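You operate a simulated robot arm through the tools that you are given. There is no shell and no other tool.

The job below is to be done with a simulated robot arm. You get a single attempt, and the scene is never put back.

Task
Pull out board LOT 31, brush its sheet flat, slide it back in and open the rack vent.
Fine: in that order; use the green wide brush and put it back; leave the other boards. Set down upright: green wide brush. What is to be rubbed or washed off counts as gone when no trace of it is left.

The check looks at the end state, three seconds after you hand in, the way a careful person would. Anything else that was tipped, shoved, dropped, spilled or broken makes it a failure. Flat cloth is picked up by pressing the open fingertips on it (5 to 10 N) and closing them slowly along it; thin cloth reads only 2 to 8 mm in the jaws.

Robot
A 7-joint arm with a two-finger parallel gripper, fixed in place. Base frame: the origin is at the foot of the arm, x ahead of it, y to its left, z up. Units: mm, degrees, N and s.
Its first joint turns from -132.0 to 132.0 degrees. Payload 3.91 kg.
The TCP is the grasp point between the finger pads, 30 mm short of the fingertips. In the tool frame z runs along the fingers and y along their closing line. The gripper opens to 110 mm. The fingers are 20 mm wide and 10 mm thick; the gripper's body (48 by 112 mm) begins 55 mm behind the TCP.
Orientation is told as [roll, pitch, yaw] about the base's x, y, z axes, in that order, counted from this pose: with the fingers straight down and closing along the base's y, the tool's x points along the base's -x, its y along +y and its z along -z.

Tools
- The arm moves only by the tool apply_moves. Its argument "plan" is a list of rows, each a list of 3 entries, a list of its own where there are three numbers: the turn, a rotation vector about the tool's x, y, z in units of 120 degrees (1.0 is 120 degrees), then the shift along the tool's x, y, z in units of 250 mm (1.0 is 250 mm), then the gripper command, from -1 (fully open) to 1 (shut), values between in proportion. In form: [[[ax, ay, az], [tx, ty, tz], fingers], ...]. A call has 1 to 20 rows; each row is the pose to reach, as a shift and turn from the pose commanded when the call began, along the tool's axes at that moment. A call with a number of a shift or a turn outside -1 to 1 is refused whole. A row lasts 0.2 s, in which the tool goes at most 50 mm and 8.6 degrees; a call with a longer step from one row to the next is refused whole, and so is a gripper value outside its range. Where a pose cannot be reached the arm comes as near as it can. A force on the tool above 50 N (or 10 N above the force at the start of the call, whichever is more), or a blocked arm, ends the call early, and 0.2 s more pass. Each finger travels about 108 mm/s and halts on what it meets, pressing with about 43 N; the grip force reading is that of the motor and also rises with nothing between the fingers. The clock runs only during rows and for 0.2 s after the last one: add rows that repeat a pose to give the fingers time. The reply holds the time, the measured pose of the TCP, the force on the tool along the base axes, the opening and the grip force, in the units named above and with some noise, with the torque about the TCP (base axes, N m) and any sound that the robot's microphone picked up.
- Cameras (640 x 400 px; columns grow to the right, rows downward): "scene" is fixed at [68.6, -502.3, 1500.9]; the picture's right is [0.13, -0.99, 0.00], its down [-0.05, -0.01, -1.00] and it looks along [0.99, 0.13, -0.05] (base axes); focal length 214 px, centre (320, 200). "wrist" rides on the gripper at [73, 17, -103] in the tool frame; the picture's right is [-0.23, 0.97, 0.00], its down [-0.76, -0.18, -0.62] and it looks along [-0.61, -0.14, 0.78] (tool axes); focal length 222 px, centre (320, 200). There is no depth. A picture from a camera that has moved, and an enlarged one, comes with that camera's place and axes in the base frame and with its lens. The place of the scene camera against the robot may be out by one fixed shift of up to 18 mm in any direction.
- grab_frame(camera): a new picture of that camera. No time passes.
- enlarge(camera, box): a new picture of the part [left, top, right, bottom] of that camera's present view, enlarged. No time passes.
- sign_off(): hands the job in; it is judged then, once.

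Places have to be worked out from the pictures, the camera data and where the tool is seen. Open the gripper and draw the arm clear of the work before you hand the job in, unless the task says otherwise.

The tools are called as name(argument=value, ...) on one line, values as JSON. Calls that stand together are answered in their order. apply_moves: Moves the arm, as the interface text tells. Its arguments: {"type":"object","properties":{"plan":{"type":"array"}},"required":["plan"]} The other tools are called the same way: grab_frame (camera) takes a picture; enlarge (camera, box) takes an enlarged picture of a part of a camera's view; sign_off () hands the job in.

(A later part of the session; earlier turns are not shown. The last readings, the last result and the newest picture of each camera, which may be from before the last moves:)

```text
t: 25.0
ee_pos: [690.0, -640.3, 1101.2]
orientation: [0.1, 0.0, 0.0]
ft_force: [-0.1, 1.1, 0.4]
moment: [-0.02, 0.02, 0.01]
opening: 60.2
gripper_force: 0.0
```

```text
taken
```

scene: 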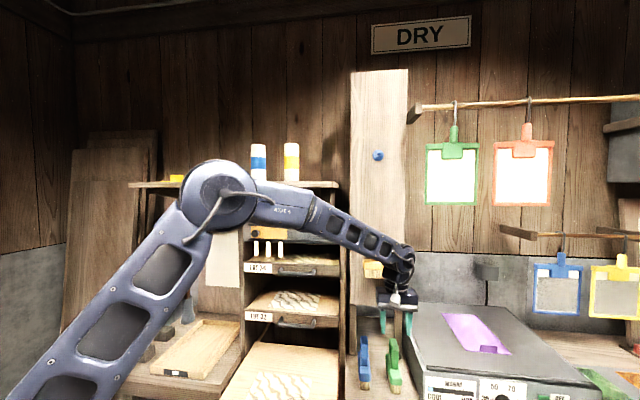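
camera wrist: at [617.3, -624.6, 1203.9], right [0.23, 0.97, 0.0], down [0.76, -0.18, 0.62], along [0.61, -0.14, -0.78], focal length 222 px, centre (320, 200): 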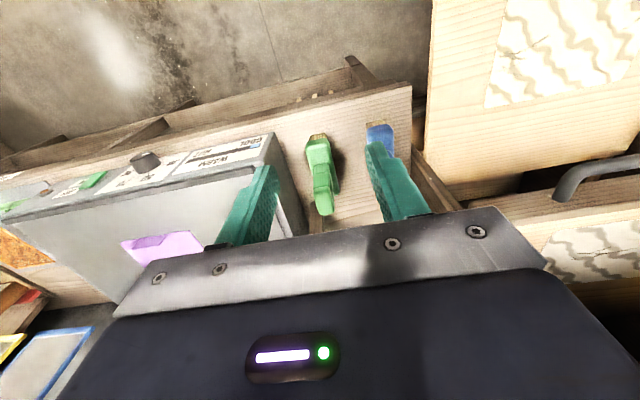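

enlarge(camera="wrist", box=[250, 100, 450, 225])

enlarge(camera="scene", box=[345, 240, 445, 400])

enlarge(camera="scene", box=[200, 280, 360, 400])

```text
3.20 times, centred on (350, 162) of wrist
camera zoom: at [617.3, -624.6, 1203.9], right [0.23, 0.97, 0.0], down [0.76, -0.18, 0.62], along [0.61, -0.14, -0.78], focal length 711 px, centre (224, 320)
```

zoom: 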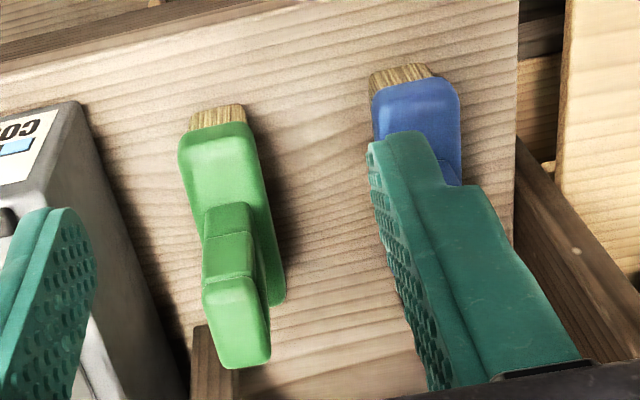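

```text
2.50 times, centred on (395, 320) of scene
camera zoom: at [68.6, -502.3, 1500.9], right [0.13, -0.99, 0.0], down [-0.05, -0.01, -1.0], along [0.99, 0.13, -0.05], focal length 536 px, centre (132, -100)
```

zoom: 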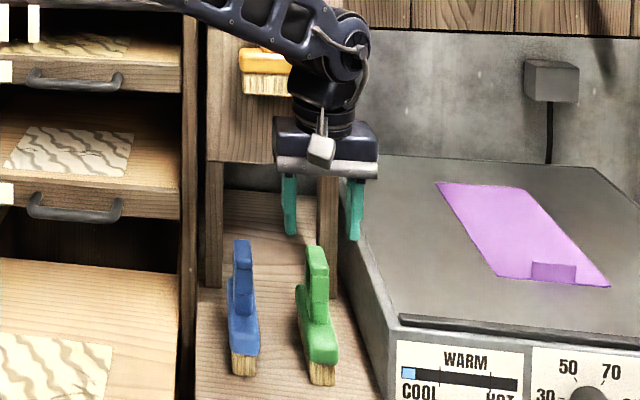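

```text
3.33 times, centred on (280, 340) of scene
camera zoom: at [68.6, -502.3, 1500.9], right [0.13, -0.99, 0.0], down [-0.05, -0.01, -1.0], along [0.99, 0.13, -0.05], focal length 715 px, centre (453, -267)
```

zoom: 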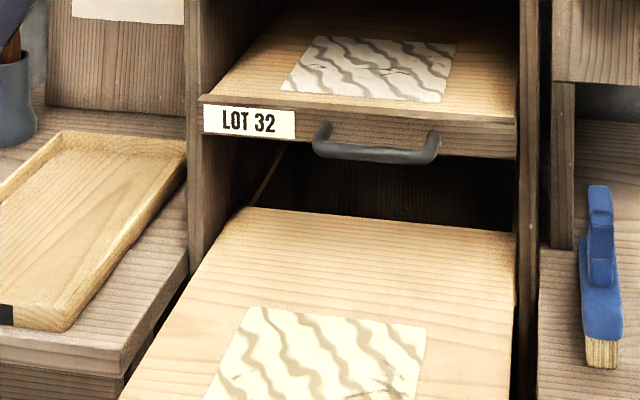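

The green brush stands at y≈-660, its handle about 20 mm thick at x≈778–817, top z≈978, and aligned with the x axis. I tilt the tool 20° forward (keeps the wrist away from the rack later) and move above the handle.

apply_moves(plan=[[[0, -0.033, 0], [-0.086, -0.016, 0.0], -0.09], [[0, -0.067, 0], [-0.172, -0.032, 0.05], -0.09], [[0, -0.1, 0], [-0.26, -0.048, 0.1], -0.09], [[0, -0.133, 0], [-0.346, -0.064, 0.16], -0.09], [[0, -0.1667, 0], [-0.432, -0.079, 0.2], -0.09], [[0, -0.1667, 0], [-0.432, -0.079, 0.2], -0.09]])

grab_frame(camera="wrist")

enlarge(camera="scene", box=[345, 240, 445, 400])

```text
t: 26.4
ee_pos: [798.3, -660.0, 1051.0]
orientation: [0.0, -20.1, -0.1]
ft_force: [0.4, 0.2, 0.4]
moment: [0.01, 0.01, -0.01]
opening: 60.1
gripper_force: 0.1
```

```text
taken
camera wrist: at [694.8, -644.5, 1123.0], right [0.21, 0.97, 0.08], down [0.5, -0.18, 0.85], along [0.84, -0.14, -0.53], focal length 222 px, centre (320, 200)
```

wrist: 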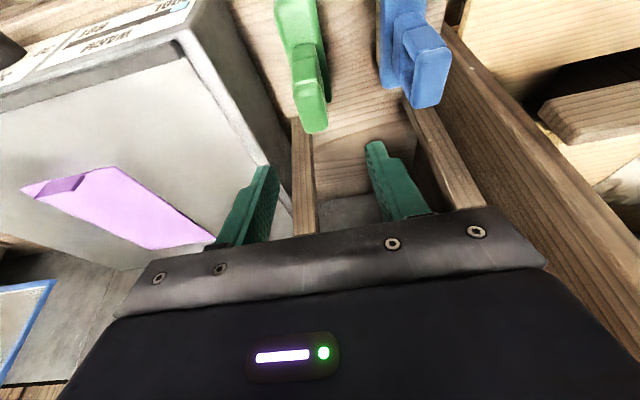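

```text
2.50 times, centred on (395, 320) of scene
camera zoom: at [68.6, -502.3, 1500.9], right [0.13, -0.99, 0.0], down [-0.05, -0.01, -1.0], along [0.99, 0.13, -0.05], focal length 536 px, centre (132, -100)
```

zoom: 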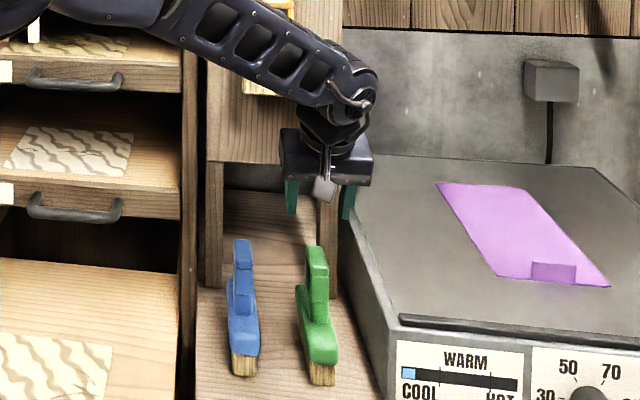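

The tool is centred over the green handle (y≈-660). I descend vertically ~108 mm so the fingers flank the handle.

apply_moves(plan=[[[0, 0, 0], [0.03, 0, 0.083], -0.09], [[0, 0, 0], [0.06, 0, 0.166], -0.09], [[0, 0, 0], [0.09, 0, 0.249], -0.09], [[0, 0, 0], [0.12, 0, 0.332], -0.09], [[0, 0, 0], [0.148, 0, 0.406], -0.09], [[0, 0, 0], [0.148, 0, 0.406], -0.09]])

grab_frame(camera="wrist")

enlarge(camera="scene", box=[345, 240, 445, 400])

```text
t: 27.8
ee_pos: [797.8, -660.9, 942.3]
orientation: [0.0, -20.0, -0.1]
ft_force: [-0.3, 0.6, 0.0]
moment: [-0.01, 0.02, 0.02]
opening: 60.1
gripper_force: 0.0
```

```text
taken
camera wrist: at [694.7, -645.0, 1014.4], right [0.21, 0.97, 0.08], down [0.5, -0.18, 0.85], along [0.84, -0.14, -0.53], focal length 222 px, centre (320, 200)
```

wrist: 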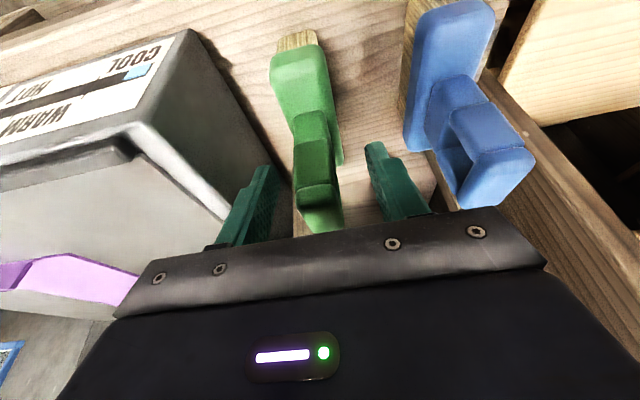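

```text
2.50 times, centred on (395, 320) of scene
camera zoom: at [68.6, -502.3, 1500.9], right [0.13, -0.99, 0.0], down [-0.05, -0.01, -1.0], along [0.99, 0.13, -0.05], focal length 536 px, centre (132, -100)
```

zoom: 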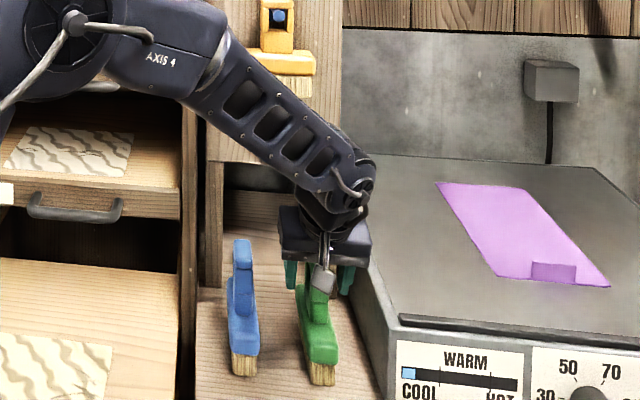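

The fingers flank the handle. I zoom in to check the handle's height relative to the gripper body before closing.

enlarge(camera="wrist", box=[240, 20, 540, 240])

enlarge(camera="scene", box=[375, 300, 425, 400])

```text
1.82 times, centred on (390, 130) of wrist
camera zoom: at [694.7, -645.0, 1014.4], right [0.21, 0.97, 0.08], down [0.5, -0.18, 0.85], along [0.84, -0.14, -0.53], focal length 404 px, centre (193, 327)
```

zoom: 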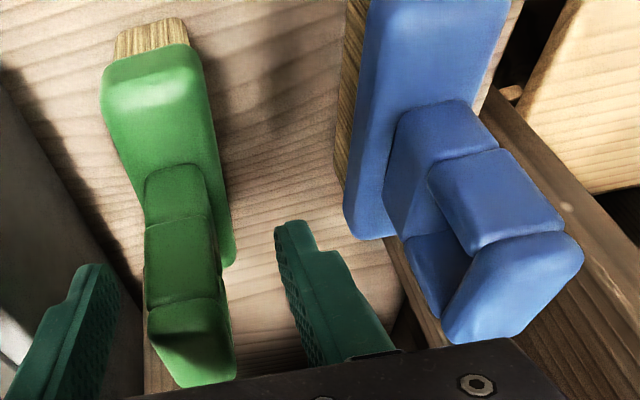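

```text
4.00 times, centred on (400, 350) of scene
camera zoom: at [68.6, -502.3, 1500.9], right [0.13, -0.99, 0.0], down [-0.05, -0.01, -1.0], along [0.99, 0.13, -0.05], focal length 858 px, centre (0, -400)
```

zoom: 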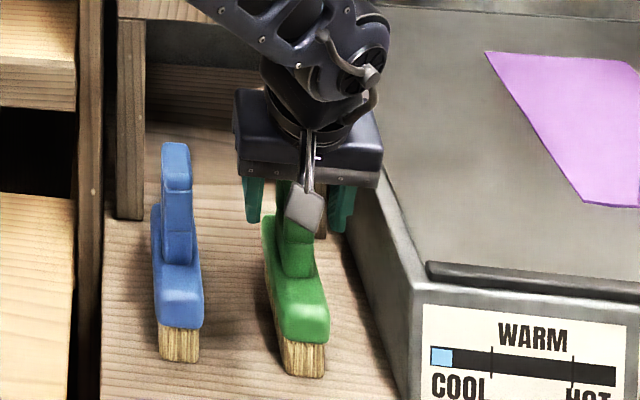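

The handle is a ring with stem and top cap; it seems to span x≈792–832. I nudge forward 6 mm and down 10 mm for a firmer, more central grip, then close partly.

apply_moves(plan=[[[0, 0, 0], [-0.0044, 0, 0.0229], -0.09], [[0, 0, 0], [-0.0088, 0, 0.0458], -0.09], [[0, 0, 0], [-0.0088, 0, 0.0458], 0.2], [[0, 0, 0], [-0.0088, 0, 0.0458], 0.4], [[0, 0, 0], [-0.0088, 0, 0.0458], 0.4]])

enlarge(camera="wrist", box=[240, 20, 540, 240])

enlarge(camera="scene", box=[375, 300, 425, 400])

```text
t: 29.0
ee_pos: [805.8, -660.1, 932.4]
orientation: [0.0, -20.0, -0.1]
ft_force: [-1.0, -0.9, 0.2]
moment: [-0.03, 0.01, 0.02]
opening: 33.1
gripper_force: 0.4
```

```text
1.82 times, centred on (390, 130) of wrist
camera zoom: at [700.9, -644.9, 1004.5], right [0.21, 0.97, 0.08], down [0.5, -0.18, 0.85], along [0.84, -0.14, -0.53], focal length 404 px, centre (193, 327)
```

zoom: 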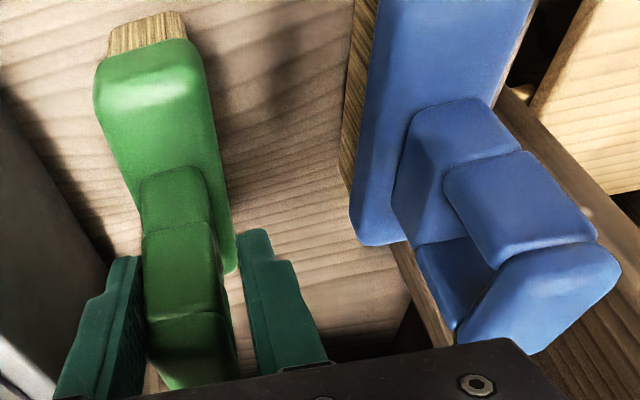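

```text
4.00 times, centred on (400, 350) of scene
camera zoom: at [68.6, -502.3, 1500.9], right [0.13, -0.99, 0.0], down [-0.05, -0.01, -1.0], along [0.99, 0.13, -0.05], focal length 858 px, centre (0, -400)
```

zoom: 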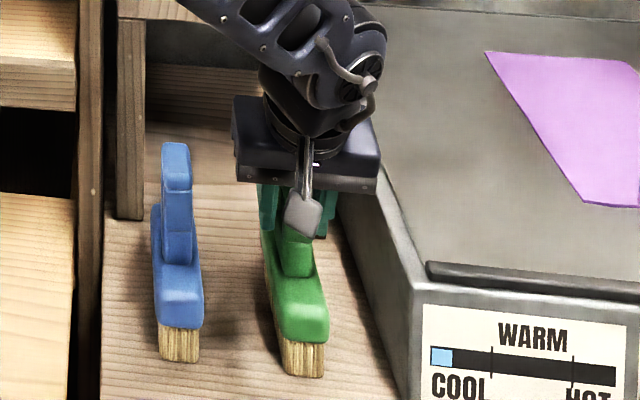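

The handle is well centred between the pads. I close fully to grip it.

apply_moves(plan=[[[0, 0, 0], [0, 0, 0], 0.6], [[0, 0, 0], [0, 0, 0], 0.8], [[0, 0, 0], [0, 0, 0], 1], [[0, 0, 0], [0, 0, 0], 1], [[0, 0, 0], [0, 0, 0], 1]])

enlarge(camera="wrist", box=[240, 20, 540, 240])

```text
t: 30.2
ee_pos: [804.5, -660.3, 933.0]
orientation: [0.0, -20.0, -0.1]
ft_force: [0.1, 0.4, -0.3]
moment: [-0.02, 0.03, 0.0]
opening: 25.7
gripper_force: 42.6
```

```text
1.82 times, centred on (390, 130) of wrist
camera zoom: at [700.9, -644.9, 1004.5], right [0.21, 0.97, 0.08], down [0.5, -0.18, 0.85], along [0.84, -0.14, -0.53], focal length 404 px, centre (193, 327)
```

zoom: 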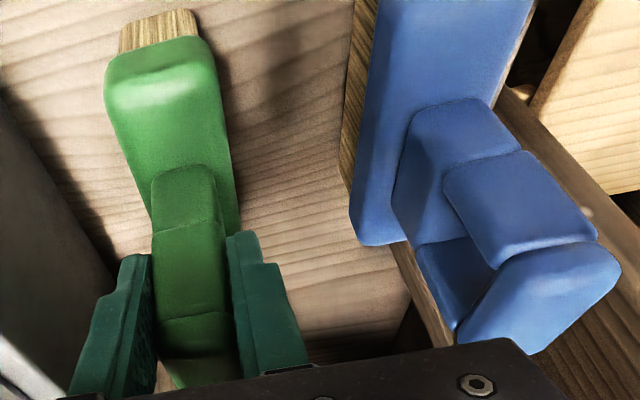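

The brush is held (25.7 mm, 43 N) with the tool at (804.5, -660.3, 933.0); I note that pose for returning it. I lift straight up 150 mm.

apply_moves(plan=[[[0, 0, 0], [-0.0137, 0, -0.0376], 1], [[0, 0, 0], [-0.041, 0, -0.1128], 1], [[0, 0, 0], [-0.082, 0, -0.2256], 1], [[0, 0, 0], [-0.123, 0, -0.3384], 1], [[0, 0, 0], [-0.164, 0, -0.4512], 1], [[0, 0, 0], [-0.205, 0, -0.564], 1]])

grab_frame(camera="wrist")

grab_frame(camera="scene")

```text
t: 31.6
ee_pos: [804.2, -661.5, 1082.8]
orientation: [0.1, -20.0, -0.1]
ft_force: [-0.4, 0.5, -1.2]
moment: [0.03, 0.02, -0.02]
opening: 25.8
gripper_force: 43.5
```

```text
taken
camera wrist: at [701.5, -645.1, 1153.7], right [0.21, 0.97, 0.08], down [0.5, -0.18, 0.85], along [0.84, -0.14, -0.53], focal length 222 px, centre (320, 200)
```

wrist: 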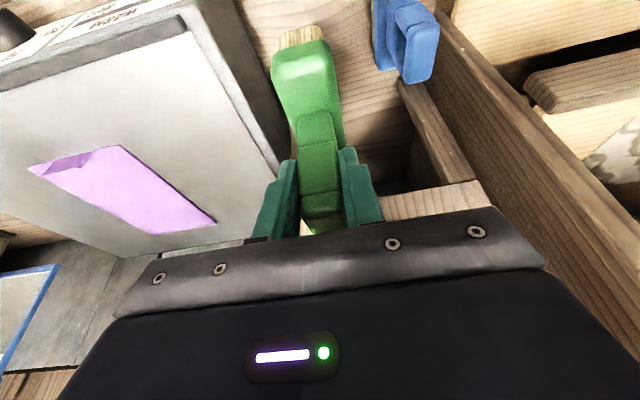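

```text
taken
```

scene: 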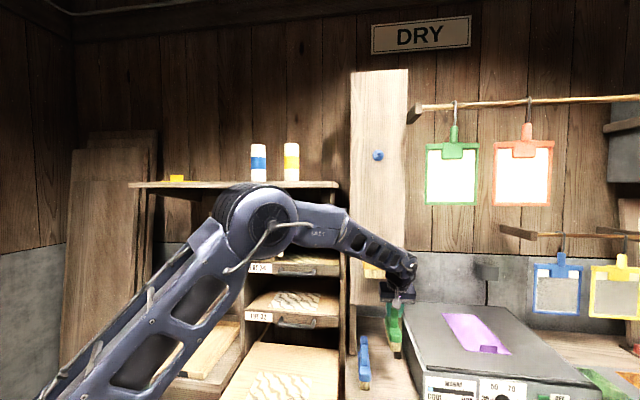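

The brush lifted cleanly. I first retreat in x, then carry the brush sideways toward the pulled-out board at safe height.

apply_moves(plan=[[[0, 0, 0], [0.147, 0, -0.053], 1], [[0, 0, 0], [0.294, 0, -0.107], 1], [[0, 0, 0], [0.44, 0, -0.16], 1], [[0, 0, 0], [0.44, 0.15, -0.16], 1], [[0, 0, 0], [0.44, 0.33, -0.16], 1], [[0, 0, 0], [0.44, 0.5, -0.16], 1], [[0, 0, 0], [0.44, 0.68, -0.16], 1], [[0, 0, 0], [0.44, 0.85, -0.16], 1], [[0, 0, 0], [0.44, 1.0, -0.16], 1]])

grab_frame(camera="wrist")

grab_frame(camera="scene")

```text
t: 33.6
ee_pos: [689.0, -409.3, 1082.7]
orientation: [0.0, -19.8, 0.0]
ft_force: [-0.3, -0.5, -1.9]
moment: [-0.01, 0.07, 0.01]
opening: 25.5
gripper_force: 42.8
```

```text
taken
camera wrist: at [584.5, -393.6, 1154.4], right [0.21, 0.97, 0.08], down [0.5, -0.18, 0.85], along [0.84, -0.14, -0.53], focal length 222 px, centre (320, 200)
```

wrist: 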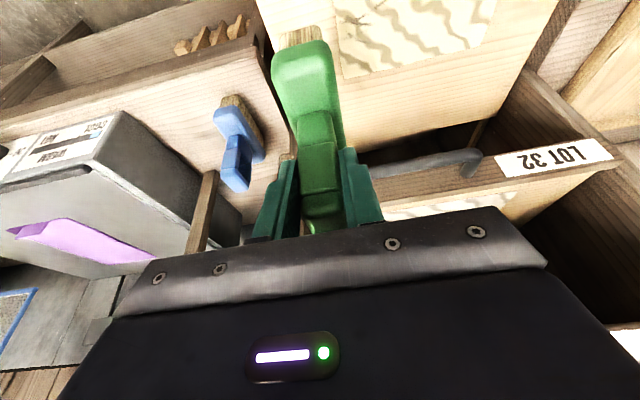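

```text
taken
```

scene: 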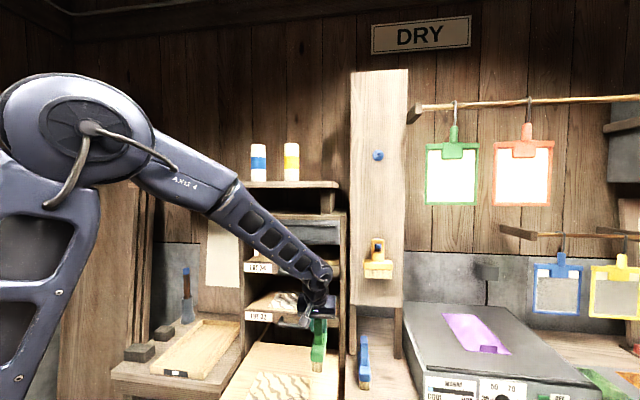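

The sheet corners check out (far edge x≈801, y -369…-163). I move the brush over the sheet's right part and lower to about 960, still above the board, to judge the gap.

apply_moves(plan=[[[0, 0, 0], [0.028, 0.064, 0.077], 1], [[0, 0, 0], [0.056, 0.128, 0.154], 1], [[0, 0, 0], [0.084, 0.192, 0.231], 1], [[0, 0, 0], [0.112, 0.256, 0.308], 1], [[0, 0, 0], [0.14, 0.256, 0.385], 1], [[0, 0, 0], [0.168, 0.256, 0.4625], 1]])

grab_frame(camera="wrist")

enlarge(camera="scene", box=[220, 280, 360, 400])

```text
t: 35.0
ee_pos: [687.7, -347.3, 960.6]
orientation: [0.0, -20.0, -0.2]
ft_force: [-0.5, 0.5, -2.3]
moment: [0.01, 0.01, -0.04]
opening: 25.2
gripper_force: 42.7
```

```text
taken
camera wrist: at [584.1, -330.7, 1031.9], right [0.21, 0.97, 0.08], down [0.5, -0.18, 0.85], along [0.84, -0.14, -0.53], focal length 222 px, centre (320, 200)
```

wrist: 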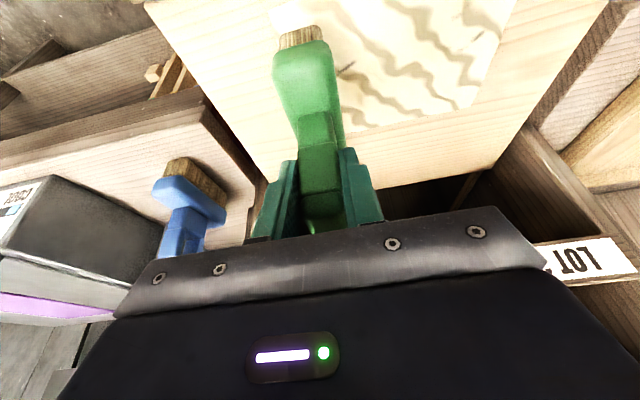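

```text
3.33 times, centred on (290, 340) of scene
camera zoom: at [68.6, -502.3, 1500.9], right [0.13, -0.99, 0.0], down [-0.05, -0.01, -1.0], along [0.99, 0.13, -0.05], focal length 715 px, centre (420, -267)
```

zoom: 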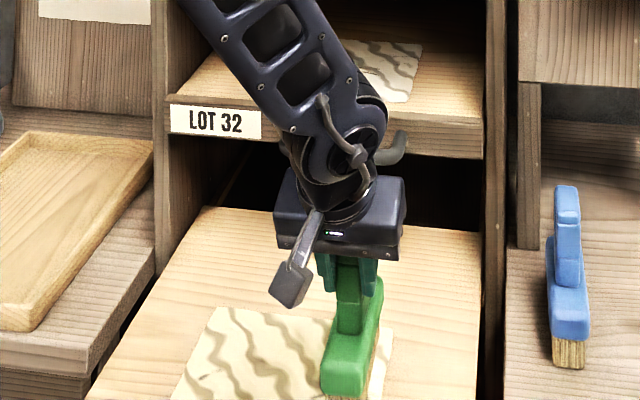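

The bristles are still above the board; contact should come with the TCP somewhere in 885–920. I lower 30 mm and look again.

apply_moves(plan=[[[0, 0, 0], [0.0137, 0, 0.0376], 1], [[0, 0, 0], [0.0274, 0, 0.0752], 1], [[0, 0, 0], [0.041, 0, 0.1128], 1], [[0, 0, 0], [0.041, 0, 0.1128], 1]])

enlarge(camera="wrist", box=[220, 0, 520, 220])

enlarge(camera="scene", box=[260, 330, 360, 400])

```text
t: 36.0
ee_pos: [688.8, -347.1, 932.1]
orientation: [-0.1, -20.2, 0.0]
ft_force: [2.1, 1.9, 36.3]
moment: [0.32, 0.14, 0.06]
opening: 25.5
gripper_force: 42.7
```

```text
1.82 times, centred on (370, 110) of wrist
camera zoom: at [584.5, -331.1, 1003.1], right [0.21, 0.97, 0.08], down [0.5, -0.18, 0.85], along [0.84, -0.14, -0.52], focal length 404 px, centre (229, 364)
```

zoom: 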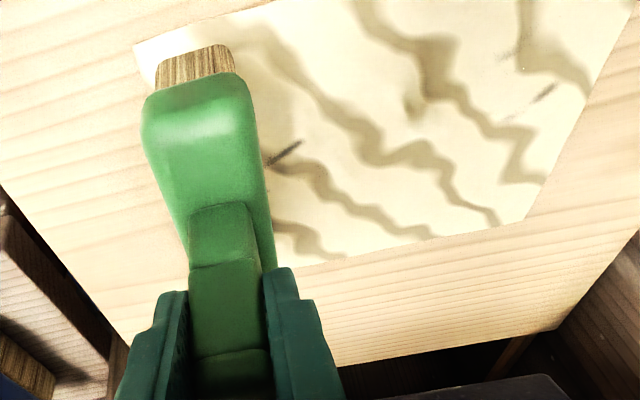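

```text
5.71 times, centred on (310, 365) of scene
camera zoom: at [68.6, -502.3, 1500.9], right [0.13, -0.99, 0.0], down [-0.05, -0.01, -1.0], along [0.99, 0.13, -0.05], focal length 1226 px, centre (377, -743)
```

zoom: 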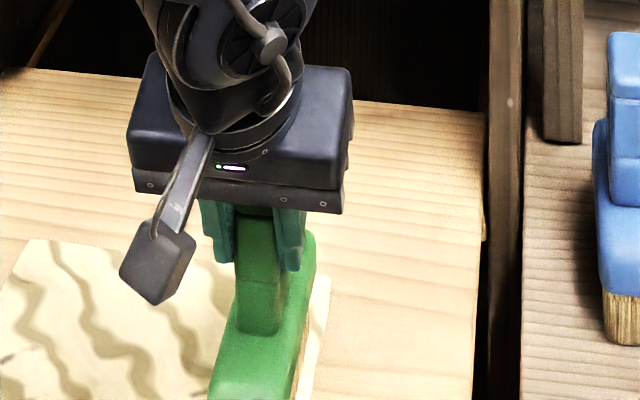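

Contact came earlier than expected: 36 N at TCP z=932, so the board surface sits about level with the bench. I ease up 3 mm to a light pressure.

apply_moves(plan=[[[0, 0, 0], [-0.0041, 0, -0.0113], 1], [[0, 0, 0], [-0.0041, 0, -0.0113], 1]])

```text
t: 36.6
ee_pos: [686.9, -345.9, 931.8]
orientation: [0.0, -19.9, -0.1]
ft_force: [0.8, -2.9, 6.1]
moment: [-0.36, -0.59, -0.22]
opening: 25.8
gripper_force: 42.0
```

Now about 7 N of light pressure. From two views the board surface is z≈803 and the sheet spans x≈651–801, y≈-369…-163; bristles cover roughly TCP x -31…+48. I sweep across the sheet toward +y.

apply_moves(plan=[[[0, 0, 0], [0, 0.04, 0], 1], [[0, 0, 0], [0, 0.08, 0], 1], [[0, 0, 0], [0, 0.12, 0], 1], [[0, 0, 0], [0, 0.16, 0], 1], [[0, 0, 0], [0, 0.2, 0], 1], [[0, 0, 0], [0, 0.24, 0], 1], [[0, 0, 0], [0, 0.28, 0], 1], [[0, 0, 0], [0, 0.32, 0], 1], [[0, 0, 0], [0, 0.36, 0], 1], [[0, 0, 0], [0, 0.4, 0], 1]])

grab_frame(camera="wrist")

enlarge(camera="scene", box=[200, 300, 360, 400])

```text
t: 38.8
ee_pos: [687.4, -247.1, 932.4]
orientation: [0.1, -20.0, 0.0]
ft_force: [0.8, -0.4, -1.1]
moment: [0.0, 0.04, -0.01]
opening: 25.8
gripper_force: 42.9
```

```text
taken
camera wrist: at [583.8, -230.4, 1004.5], right [0.22, 0.97, 0.08], down [0.5, -0.18, 0.85], along [0.84, -0.14, -0.53], focal length 222 px, centre (320, 200)
```

wrist: 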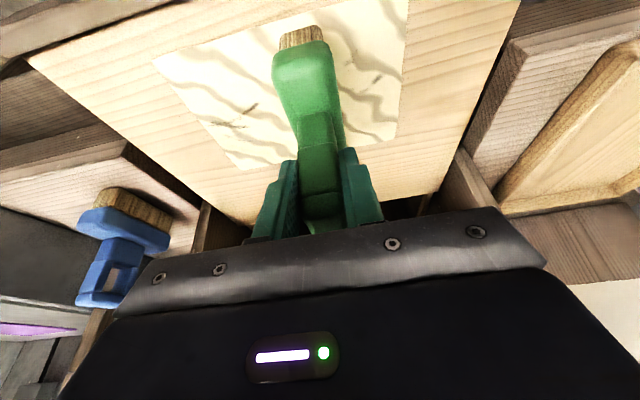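

```text
4.00 times, centred on (280, 350) of scene
camera zoom: at [68.6, -502.3, 1500.9], right [0.13, -0.99, 0.0], down [-0.05, -0.01, -1.0], along [0.99, 0.13, -0.05], focal length 858 px, centre (480, -400)
```

zoom: 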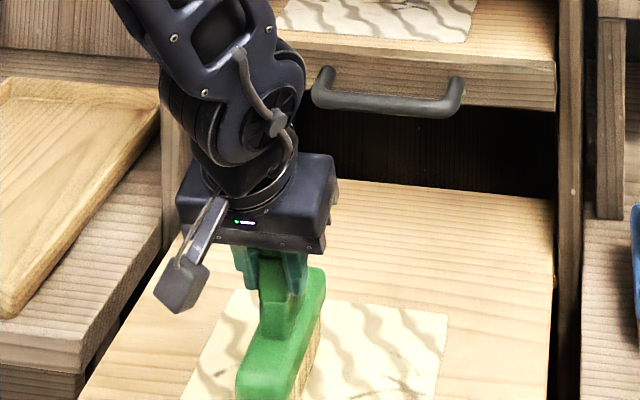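

Contact was lost during the sweep (force back to just the brush's weight), and wrinkles still show. I zoom in to see whether anything changed.

enlarge(camera="wrist", box=[140, 0, 440, 200])

enlarge(camera="scene", box=[230, 350, 330, 400])

```text
2.00 times, centred on (290, 100) of wrist
camera zoom: at [583.8, -230.4, 1004.5], right [0.22, 0.97, 0.08], down [0.5, -0.18, 0.85], along [0.84, -0.14, -0.53], focal length 444 px, centre (380, 400)
```

zoom: 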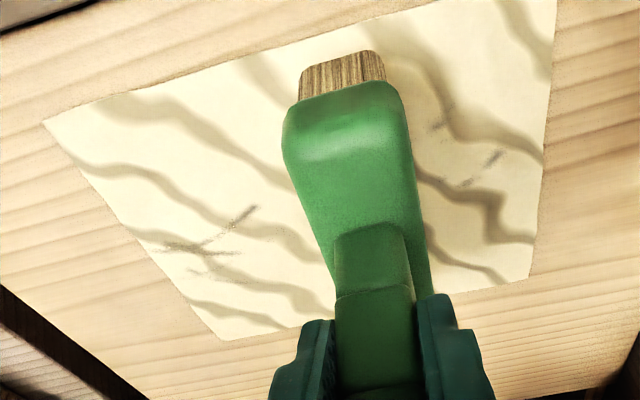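

```text
6.40 times, centred on (280, 375) of scene
camera zoom: at [68.6, -502.3, 1500.9], right [0.13, -0.99, 0.0], down [-0.05, -0.01, -1.0], along [0.99, 0.13, -0.05], focal length 1373 px, centre (576, -920)
```

zoom: 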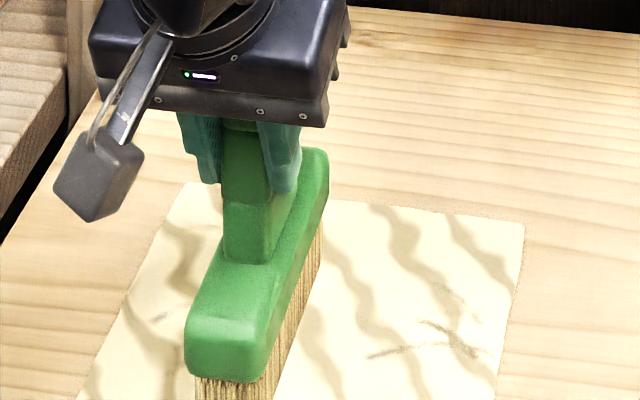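

I lower 2 mm to regain contact and read the force.

apply_moves(plan=[[[0, 0, 0], [0.0027, 0, 0.0075], 1], [[0, 0, 0], [0.0027, 0, 0.0075], 1]])

```text
t: 39.4
ee_pos: [688.1, -245.5, 931.6]
orientation: [-0.1, -20.0, 0.0]
ft_force: [0.2, 2.7, 24.1]
moment: [0.33, 0.87, -0.07]
opening: 25.7
gripper_force: 43.3
```

24 N is more than needed; I raise by 0.7 mm to get a gentle ~10 N and begin a short sweep to see its effect.

apply_moves(plan=[[[0, 0, 0], [-0.001, 0, -0.0026], 1], [[0, 0, 0], [-0.001, 0.03, -0.0026], 1], [[0, 0, 0], [-0.001, 0.06, -0.0026], 1], [[0, 0, 0], [-0.001, 0.09, -0.0026], 1], [[0, 0, 0], [-0.001, 0.12, -0.0026], 1]])

enlarge(camera="wrist", box=[140, 0, 440, 200])

enlarge(camera="scene", box=[230, 350, 330, 400])

```text
t: 40.6
ee_pos: [687.0, -215.6, 931.9]
orientation: [0.0, -20.1, 0.0]
ft_force: [-0.5, -8.3, 21.5]
moment: [-0.71, -0.11, -0.05]
opening: 25.5
gripper_force: 42.8
```

```text
2.00 times, centred on (290, 100) of wrist
camera zoom: at [583.9, -200.4, 1003.4], right [0.21, 0.97, 0.08], down [0.5, -0.18, 0.85], along [0.84, -0.14, -0.53], focal length 444 px, centre (380, 400)
```

zoom: 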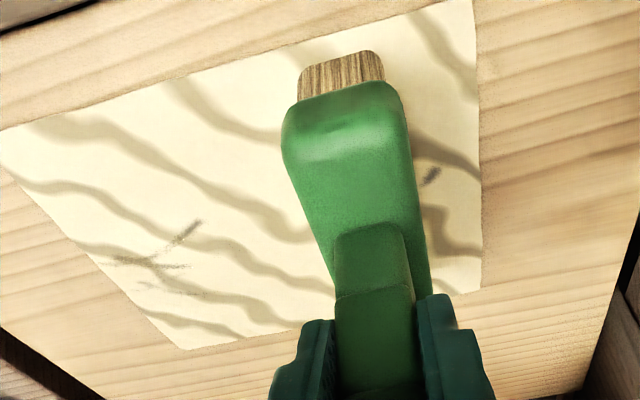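

```text
6.40 times, centred on (280, 375) of scene
camera zoom: at [68.6, -502.3, 1500.9], right [0.13, -0.99, 0.0], down [-0.05, -0.01, -1.0], along [0.99, 0.13, -0.05], focal length 1373 px, centre (576, -920)
```

zoom: 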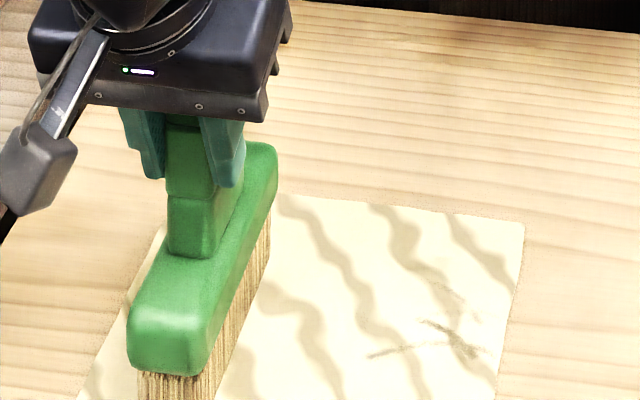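

Drag of ~8 N shows real contact now. I continue the sweep to the +y edge and then back across the whole sheet to the -y edge at this pressure.

apply_moves(plan=[[[0, 0, 0], [0, 0.065, 0], 1], [[0, 0, 0], [0, 0.13, 0], 1], [[0, 0, 0], [0, 0.195, 0], 1], [[0, 0, 0], [0, 0.26, 0], 1], [[0, 0, 0], [0, 0.2, 0], 1], [[0, 0, 0], [0, 0.14, 0], 1], [[0, 0, 0], [0, 0.08, 0], 1], [[0, 0, 0], [0, 0.02, 0], 1], [[0, 0, 0], [0, -0.04, 0], 1], [[0, 0, 0], [0, -0.1, 0], 1], [[0, 0, 0], [0, -0.16, 0], 1], [[0, 0, 0], [0, -0.22, 0], 1], [[0, 0, 0], [0, -0.28, 0], 1], [[0, 0, 0], [0, -0.34, 0], 1], [[0, 0, 0], [0, -0.4, 0], 1], [[0, 0, 0], [0, -0.46, 0], 1], [[0, 0, 0], [0, -0.52, 0], 1], [[0, 0, 0], [0, -0.58, 0], 1], [[0, 0, 0], [0, -0.64, 0], 1]])

grab_frame(camera="wrist")

enlarge(camera="scene", box=[200, 300, 360, 400])

```text
t: 44.6
ee_pos: [686.7, -377.7, 931.1]
orientation: [0.0, -20.0, -0.1]
ft_force: [0.6, 6.3, 19.8]
moment: [0.48, -0.23, -0.1]
opening: 25.9
gripper_force: 42.6
```

```text
taken
camera wrist: at [583.3, -361.0, 1003.3], right [0.22, 0.97, 0.08], down [0.5, -0.18, 0.85], along [0.84, -0.14, -0.53], focal length 222 px, centre (320, 200)
```

wrist: 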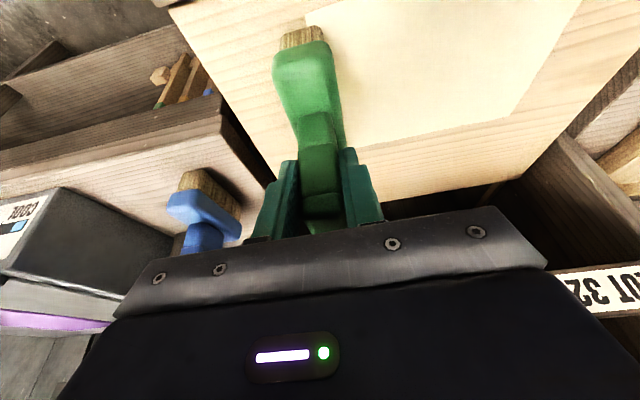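

```text
4.00 times, centred on (280, 350) of scene
camera zoom: at [68.6, -502.3, 1500.9], right [0.13, -0.99, 0.0], down [-0.05, -0.01, -1.0], along [0.99, 0.13, -0.05], focal length 858 px, centre (480, -400)
```

zoom: 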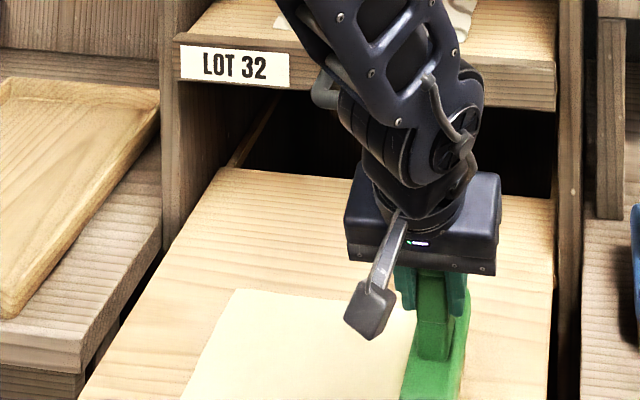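

The wrinkles have largely vanished. I zoom in to look for any remaining traces.

enlarge(camera="wrist", box=[270, 0, 600, 210])

enlarge(camera="scene", box=[230, 350, 330, 400])

```text
1.90 times, centred on (435, 105) of wrist
camera zoom: at [583.3, -361.0, 1003.3], right [0.22, 0.97, 0.08], down [0.5, -0.18, 0.85], along [0.84, -0.14, -0.53], focal length 423 px, centre (101, 381)
```

zoom: 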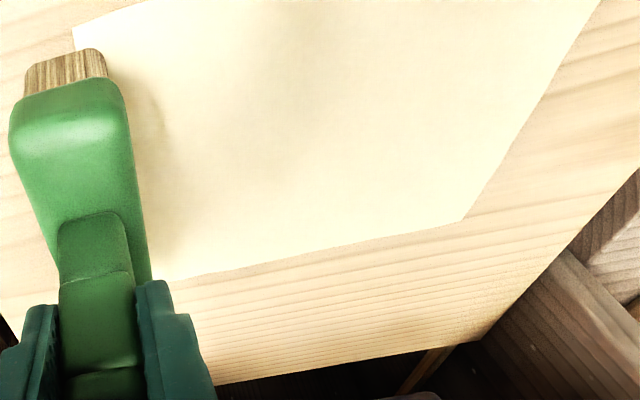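

```text
6.40 times, centred on (280, 375) of scene
camera zoom: at [68.6, -502.3, 1500.9], right [0.13, -0.99, 0.0], down [-0.05, -0.01, -1.0], along [0.99, 0.13, -0.05], focal length 1373 px, centre (576, -920)
```

zoom: 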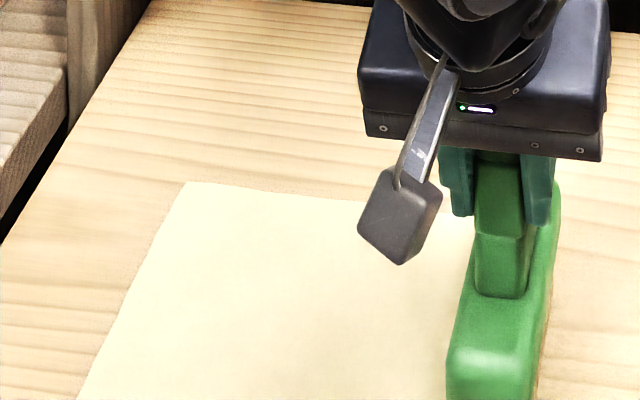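

Only very faint hints, if any, remain. For certainty I do a second pass shifted 50 mm deeper (toward the far edge), lifting slightly for the shift and sweeping to +y.

apply_moves(plan=[[[0, 0, 0], [-0.0055, 0, -0.015], 1], [[0, 0, 0], [-0.1, 0, 0.0194], 1], [[0, 0, 0], [-0.1935, 0, 0.0534], 1], [[0, 0, 0], [-0.1885, 0, 0.0674], 1], [[0, 0, 0], [-0.188, 0.065, 0.0684], 1], [[0, 0, 0], [-0.188, 0.13, 0.0684], 1], [[0, 0, 0], [-0.188, 0.195, 0.0684], 1], [[0, 0, 0], [-0.188, 0.26, 0.0684], 1], [[0, 0, 0], [-0.188, 0.325, 0.0684], 1], [[0, 0, 0], [-0.188, 0.39, 0.0684], 1], [[0, 0, 0], [-0.188, 0.455, 0.0684], 1], [[0, 0, 0], [-0.188, 0.52, 0.0684], 1], [[0, 0, 0], [-0.188, 0.585, 0.0684], 1], [[0, 0, 0], [-0.188, 0.65, 0.0684], 1], [[0, 0, 0], [-0.188, 0.715, 0.0684], 1], [[0, 0, 0], [-0.188, 0.78, 0.0684], 1], [[0, 0, 0], [-0.188, 0.845, 0.0684], 1], [[0, 0, 0], [-0.188, 0.91, 0.0684], 1]])

grab_frame(camera="wrist")

enlarge(camera="scene", box=[200, 300, 360, 400])

```text
t: 48.4
ee_pos: [737.9, -149.1, 930.3]
orientation: [0.0, -20.0, 0.0]
ft_force: [0.5, -8.1, 22.7]
moment: [-0.59, -0.17, 0.12]
opening: 25.8
gripper_force: 43.3
```

```text
taken
camera wrist: at [633.5, -133.1, 1003.2], right [0.21, 0.97, 0.08], down [0.5, -0.18, 0.85], along [0.84, -0.14, -0.53], focal length 222 px, centre (320, 200)
```

wrist: 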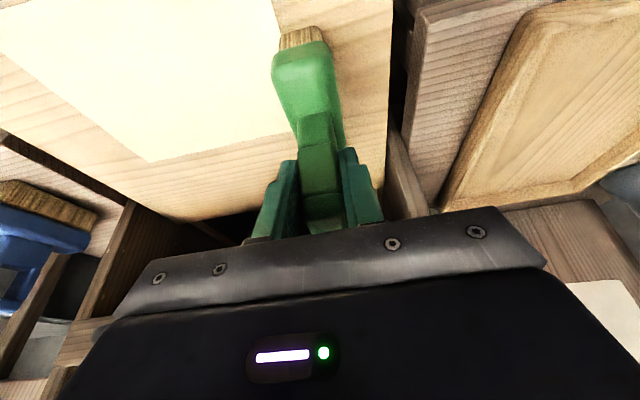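

```text
4.00 times, centred on (280, 350) of scene
camera zoom: at [68.6, -502.3, 1500.9], right [0.13, -0.99, 0.0], down [-0.05, -0.01, -1.0], along [0.99, 0.13, -0.05], focal length 858 px, centre (480, -400)
```

zoom: 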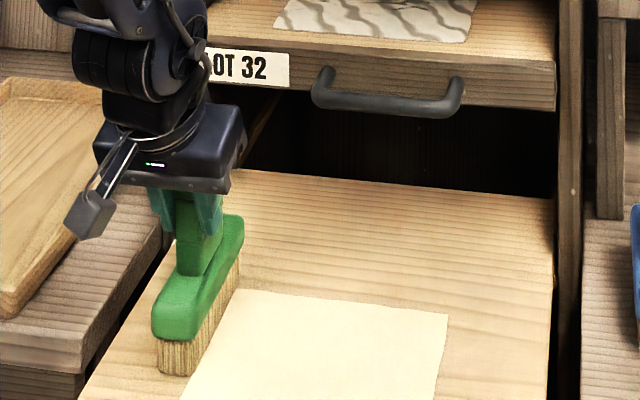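

The far strip is smooth. A last pass covers the near strip (TCP x≈668) back across to the -y edge.

apply_moves(plan=[[[0, 0, 0], [-0.0055, 0, -0.015], 1], [[0, 0, 0], [0.126, 0, -0.063], 1], [[0, 0, 0], [0.2577, 0, -0.1108], 1], [[0, 0, 0], [0.2627, 0, -0.0968], 1], [[0, 0, 0], [0.2632, -0.065, -0.0958], 1], [[0, 0, 0], [0.2632, -0.13, -0.0958], 1], [[0, 0, 0], [0.2632, -0.195, -0.0958], 1], [[0, 0, 0], [0.2632, -0.26, -0.0958], 1], [[0, 0, 0], [0.2632, -0.325, -0.0958], 1], [[0, 0, 0], [0.2632, -0.39, -0.0958], 1], [[0, 0, 0], [0.2632, -0.455, -0.0958], 1], [[0, 0, 0], [0.2632, -0.52, -0.0958], 1], [[0, 0, 0], [0.2632, -0.585, -0.0958], 1], [[0, 0, 0], [0.2632, -0.65, -0.0958], 1], [[0, 0, 0], [0.2632, -0.715, -0.0958], 1], [[0, 0, 0], [0.2632, -0.78, -0.0958], 1], [[0, 0, 0], [0.2632, -0.845, -0.0958], 1], [[0, 0, 0], [0.2632, -0.91, -0.0958], 1], [[0, 0, 0], [0.2632, -0.96, -0.0958], 1]])

grab_frame(camera="wrist")

grab_frame(camera="scene")

```text
t: 52.4
ee_pos: [666.6, -389.6, 931.6]
orientation: [0.0, -20.0, -0.1]
ft_force: [0.0, 4.3, 11.9]
moment: [0.37, -0.17, -0.03]
opening: 25.5
gripper_force: 42.7
```

```text
taken
camera wrist: at [563.3, -373.5, 1003.2], right [0.21, 0.97, 0.08], down [0.5, -0.18, 0.85], along [0.84, -0.14, -0.53], focal length 222 px, centre (320, 200)
```

wrist: 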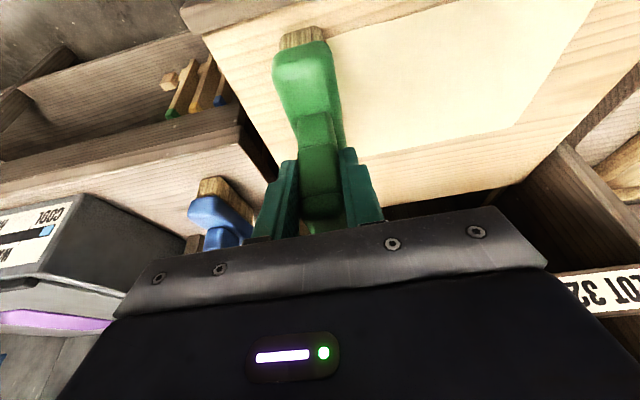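

```text
taken
```

scene: 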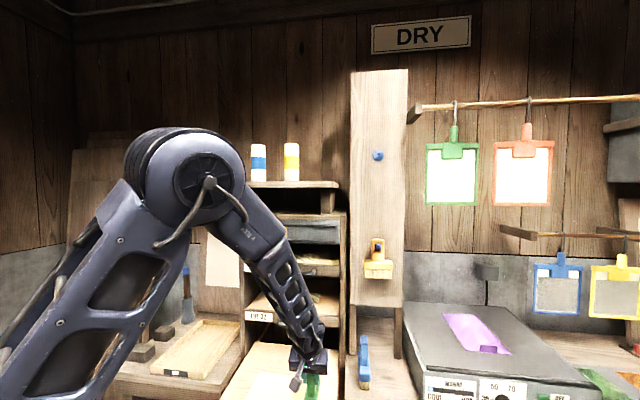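

Sheet looks clear. I lift the brush 150 mm and inspect the whole sheet from above before carrying the brush home.

apply_moves(plan=[[[0, 0, 0], [-0.0137, 0, -0.0376], 1], [[0, 0, 0], [-0.041, -0.02, -0.1128], 1], [[0, 0, 0], [-0.082, -0.06, -0.2256], 1], [[0, 0, 0], [-0.123, -0.12, -0.3384], 1], [[0, 0, 0], [-0.164, -0.2, -0.4512], 1], [[0, 0, 0], [-0.205, -0.3, -0.564], 1]])

grab_frame(camera="wrist")

enlarge(camera="wrist", box=[300, 0, 560, 160])

enlarge(camera="scene", box=[220, 330, 345, 400])

```text
t: 53.8
ee_pos: [666.0, -464.5, 1081.7]
orientation: [0.0, -19.9, -0.1]
ft_force: [-0.7, -0.4, -1.6]
moment: [0.03, 0.03, -0.01]
opening: 26.0
gripper_force: 43.2
```

```text
taken
camera wrist: at [563.6, -448.5, 1152.8], right [0.21, 0.97, 0.08], down [0.5, -0.18, 0.85], along [0.84, -0.14, -0.53], focal length 222 px, centre (320, 200)
```

wrist: 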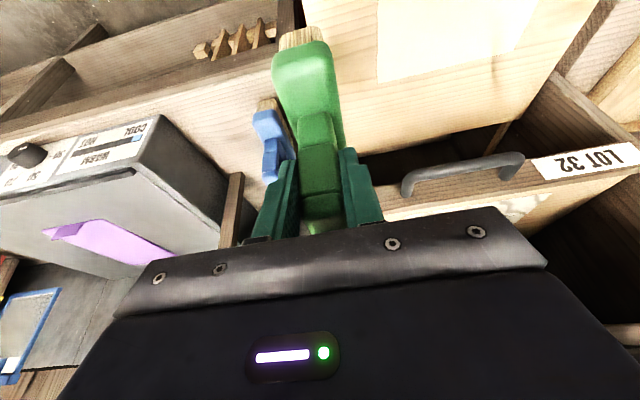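

```text
2.46 times, centred on (430, 80) of wrist
camera zoom: at [563.6, -448.5, 1152.8], right [0.21, 0.97, 0.08], down [0.5, -0.18, 0.85], along [0.84, -0.14, -0.53], focal length 547 px, centre (49, 495)
```

zoom: 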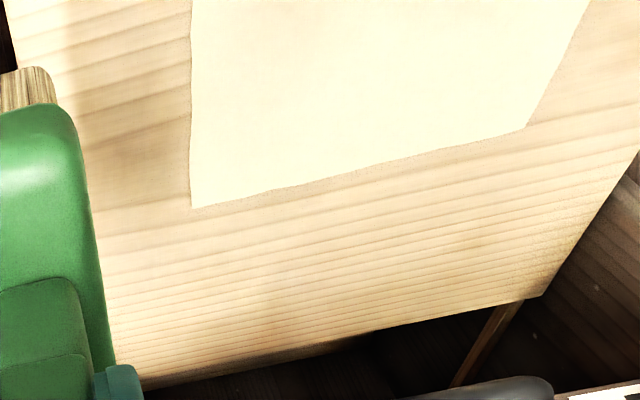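

```text
5.12 times, centred on (282, 365) of scene
camera zoom: at [68.6, -502.3, 1500.9], right [0.13, -0.99, 0.0], down [-0.05, -0.01, -1.0], along [0.99, 0.13, -0.05], focal length 1098 px, centre (512, -645)
```

zoom: 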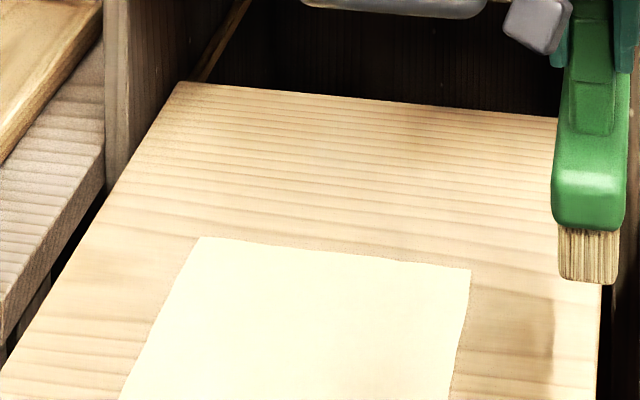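

The visible part of the sheet is spotless. I step back a little to see its near edge too before returning the brush.

apply_moves(plan=[[[0, 0, 0], [0.08, 0.05, -0.05], 1], [[0, 0, 0], [0.18, 0.12, -0.11], 1], [[0, 0, 0], [0.28, 0.18, -0.17], 1], [[0, 0, 0], [0.36, 0.2, -0.22], 1], [[0, 0, 0], [0.4, 0.2, -0.25], 1]])

grab_frame(camera="wrist")

enlarge(camera="wrist", box=[320, 0, 620, 200])

```text
t: 55.0
ee_pos: [552.3, -413.4, 1105.1]
orientation: [-0.1, -20.1, -0.1]
ft_force: [0.0, 0.6, -1.5]
moment: [0.0, 0.05, 0.02]
opening: 25.7
gripper_force: 43.0
```

```text
taken
camera wrist: at [448.5, -397.4, 1177.2], right [0.21, 0.97, 0.08], down [0.5, -0.18, 0.85], along [0.84, -0.14, -0.53], focal length 222 px, centre (320, 200)
```

wrist: 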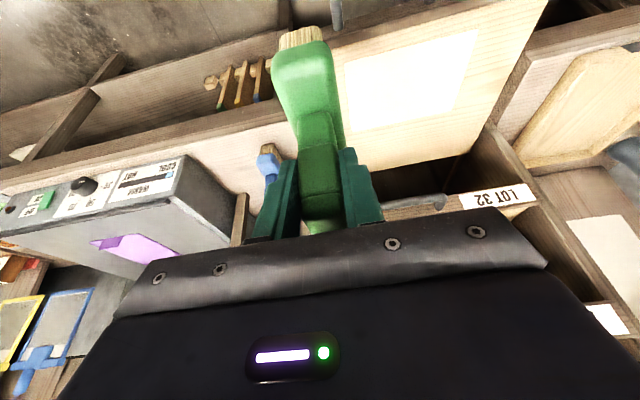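

```text
2.00 times, centred on (470, 100) of wrist
camera zoom: at [448.5, -397.4, 1177.2], right [0.21, 0.97, 0.08], down [0.5, -0.18, 0.85], along [0.84, -0.14, -0.53], focal length 444 px, centre (20, 400)
```

zoom: 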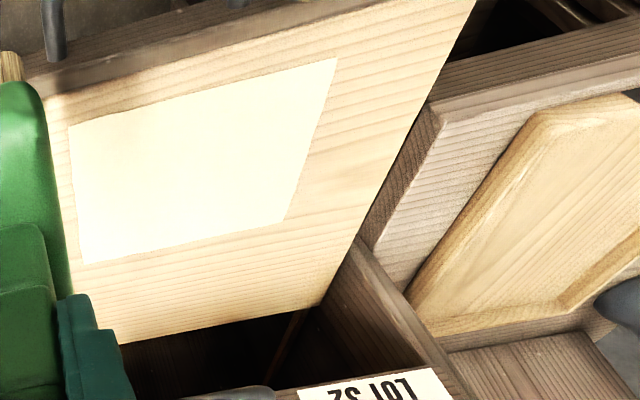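

The whole sheet is flat and clean. Now I carry the brush back to its spot on the bench: first sideways in front of the rack.

apply_moves(plan=[[[0, 0, 0], [-0.06, -0.12, 0.03], 1], [[0, 0, 0], [-0.12, -0.25, 0.065], 1], [[0, 0, 0], [-0.18, -0.38, 0.1], 1], [[0, 0, 0], [-0.25, -0.51, 0.135], 1], [[0, 0, 0], [-0.31, -0.64, 0.17], 1], [[0, 0, 0], [-0.37, -0.77, 0.205], 1], [[0, 0, 0], [-0.43, -0.88, 0.24], 1], [[0, 0, 0], [-0.496, -0.987, 0.274], 1]])

grab_frame(camera="scene")

grab_frame(camera="wrist")

```text
t: 56.8
ee_pos: [691.2, -660.8, 1085.4]
orientation: [0.0, -19.9, -0.1]
ft_force: [0.8, 0.7, -0.6]
moment: [-0.06, 0.04, 0.03]
opening: 25.6
gripper_force: 42.5
```

```text
taken
```

scene: 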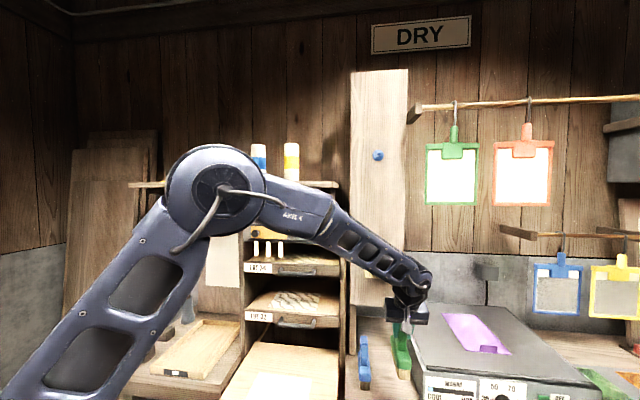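

```text
taken
camera wrist: at [587.6, -644.8, 1156.9], right [0.21, 0.97, 0.08], down [0.5, -0.18, 0.85], along [0.84, -0.14, -0.53], focal length 222 px, centre (320, 200)
```

wrist: 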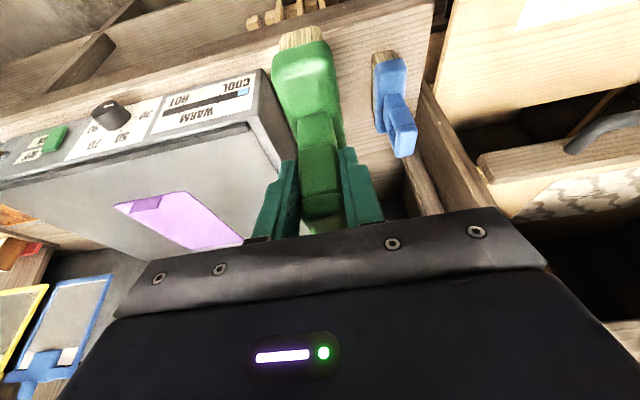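

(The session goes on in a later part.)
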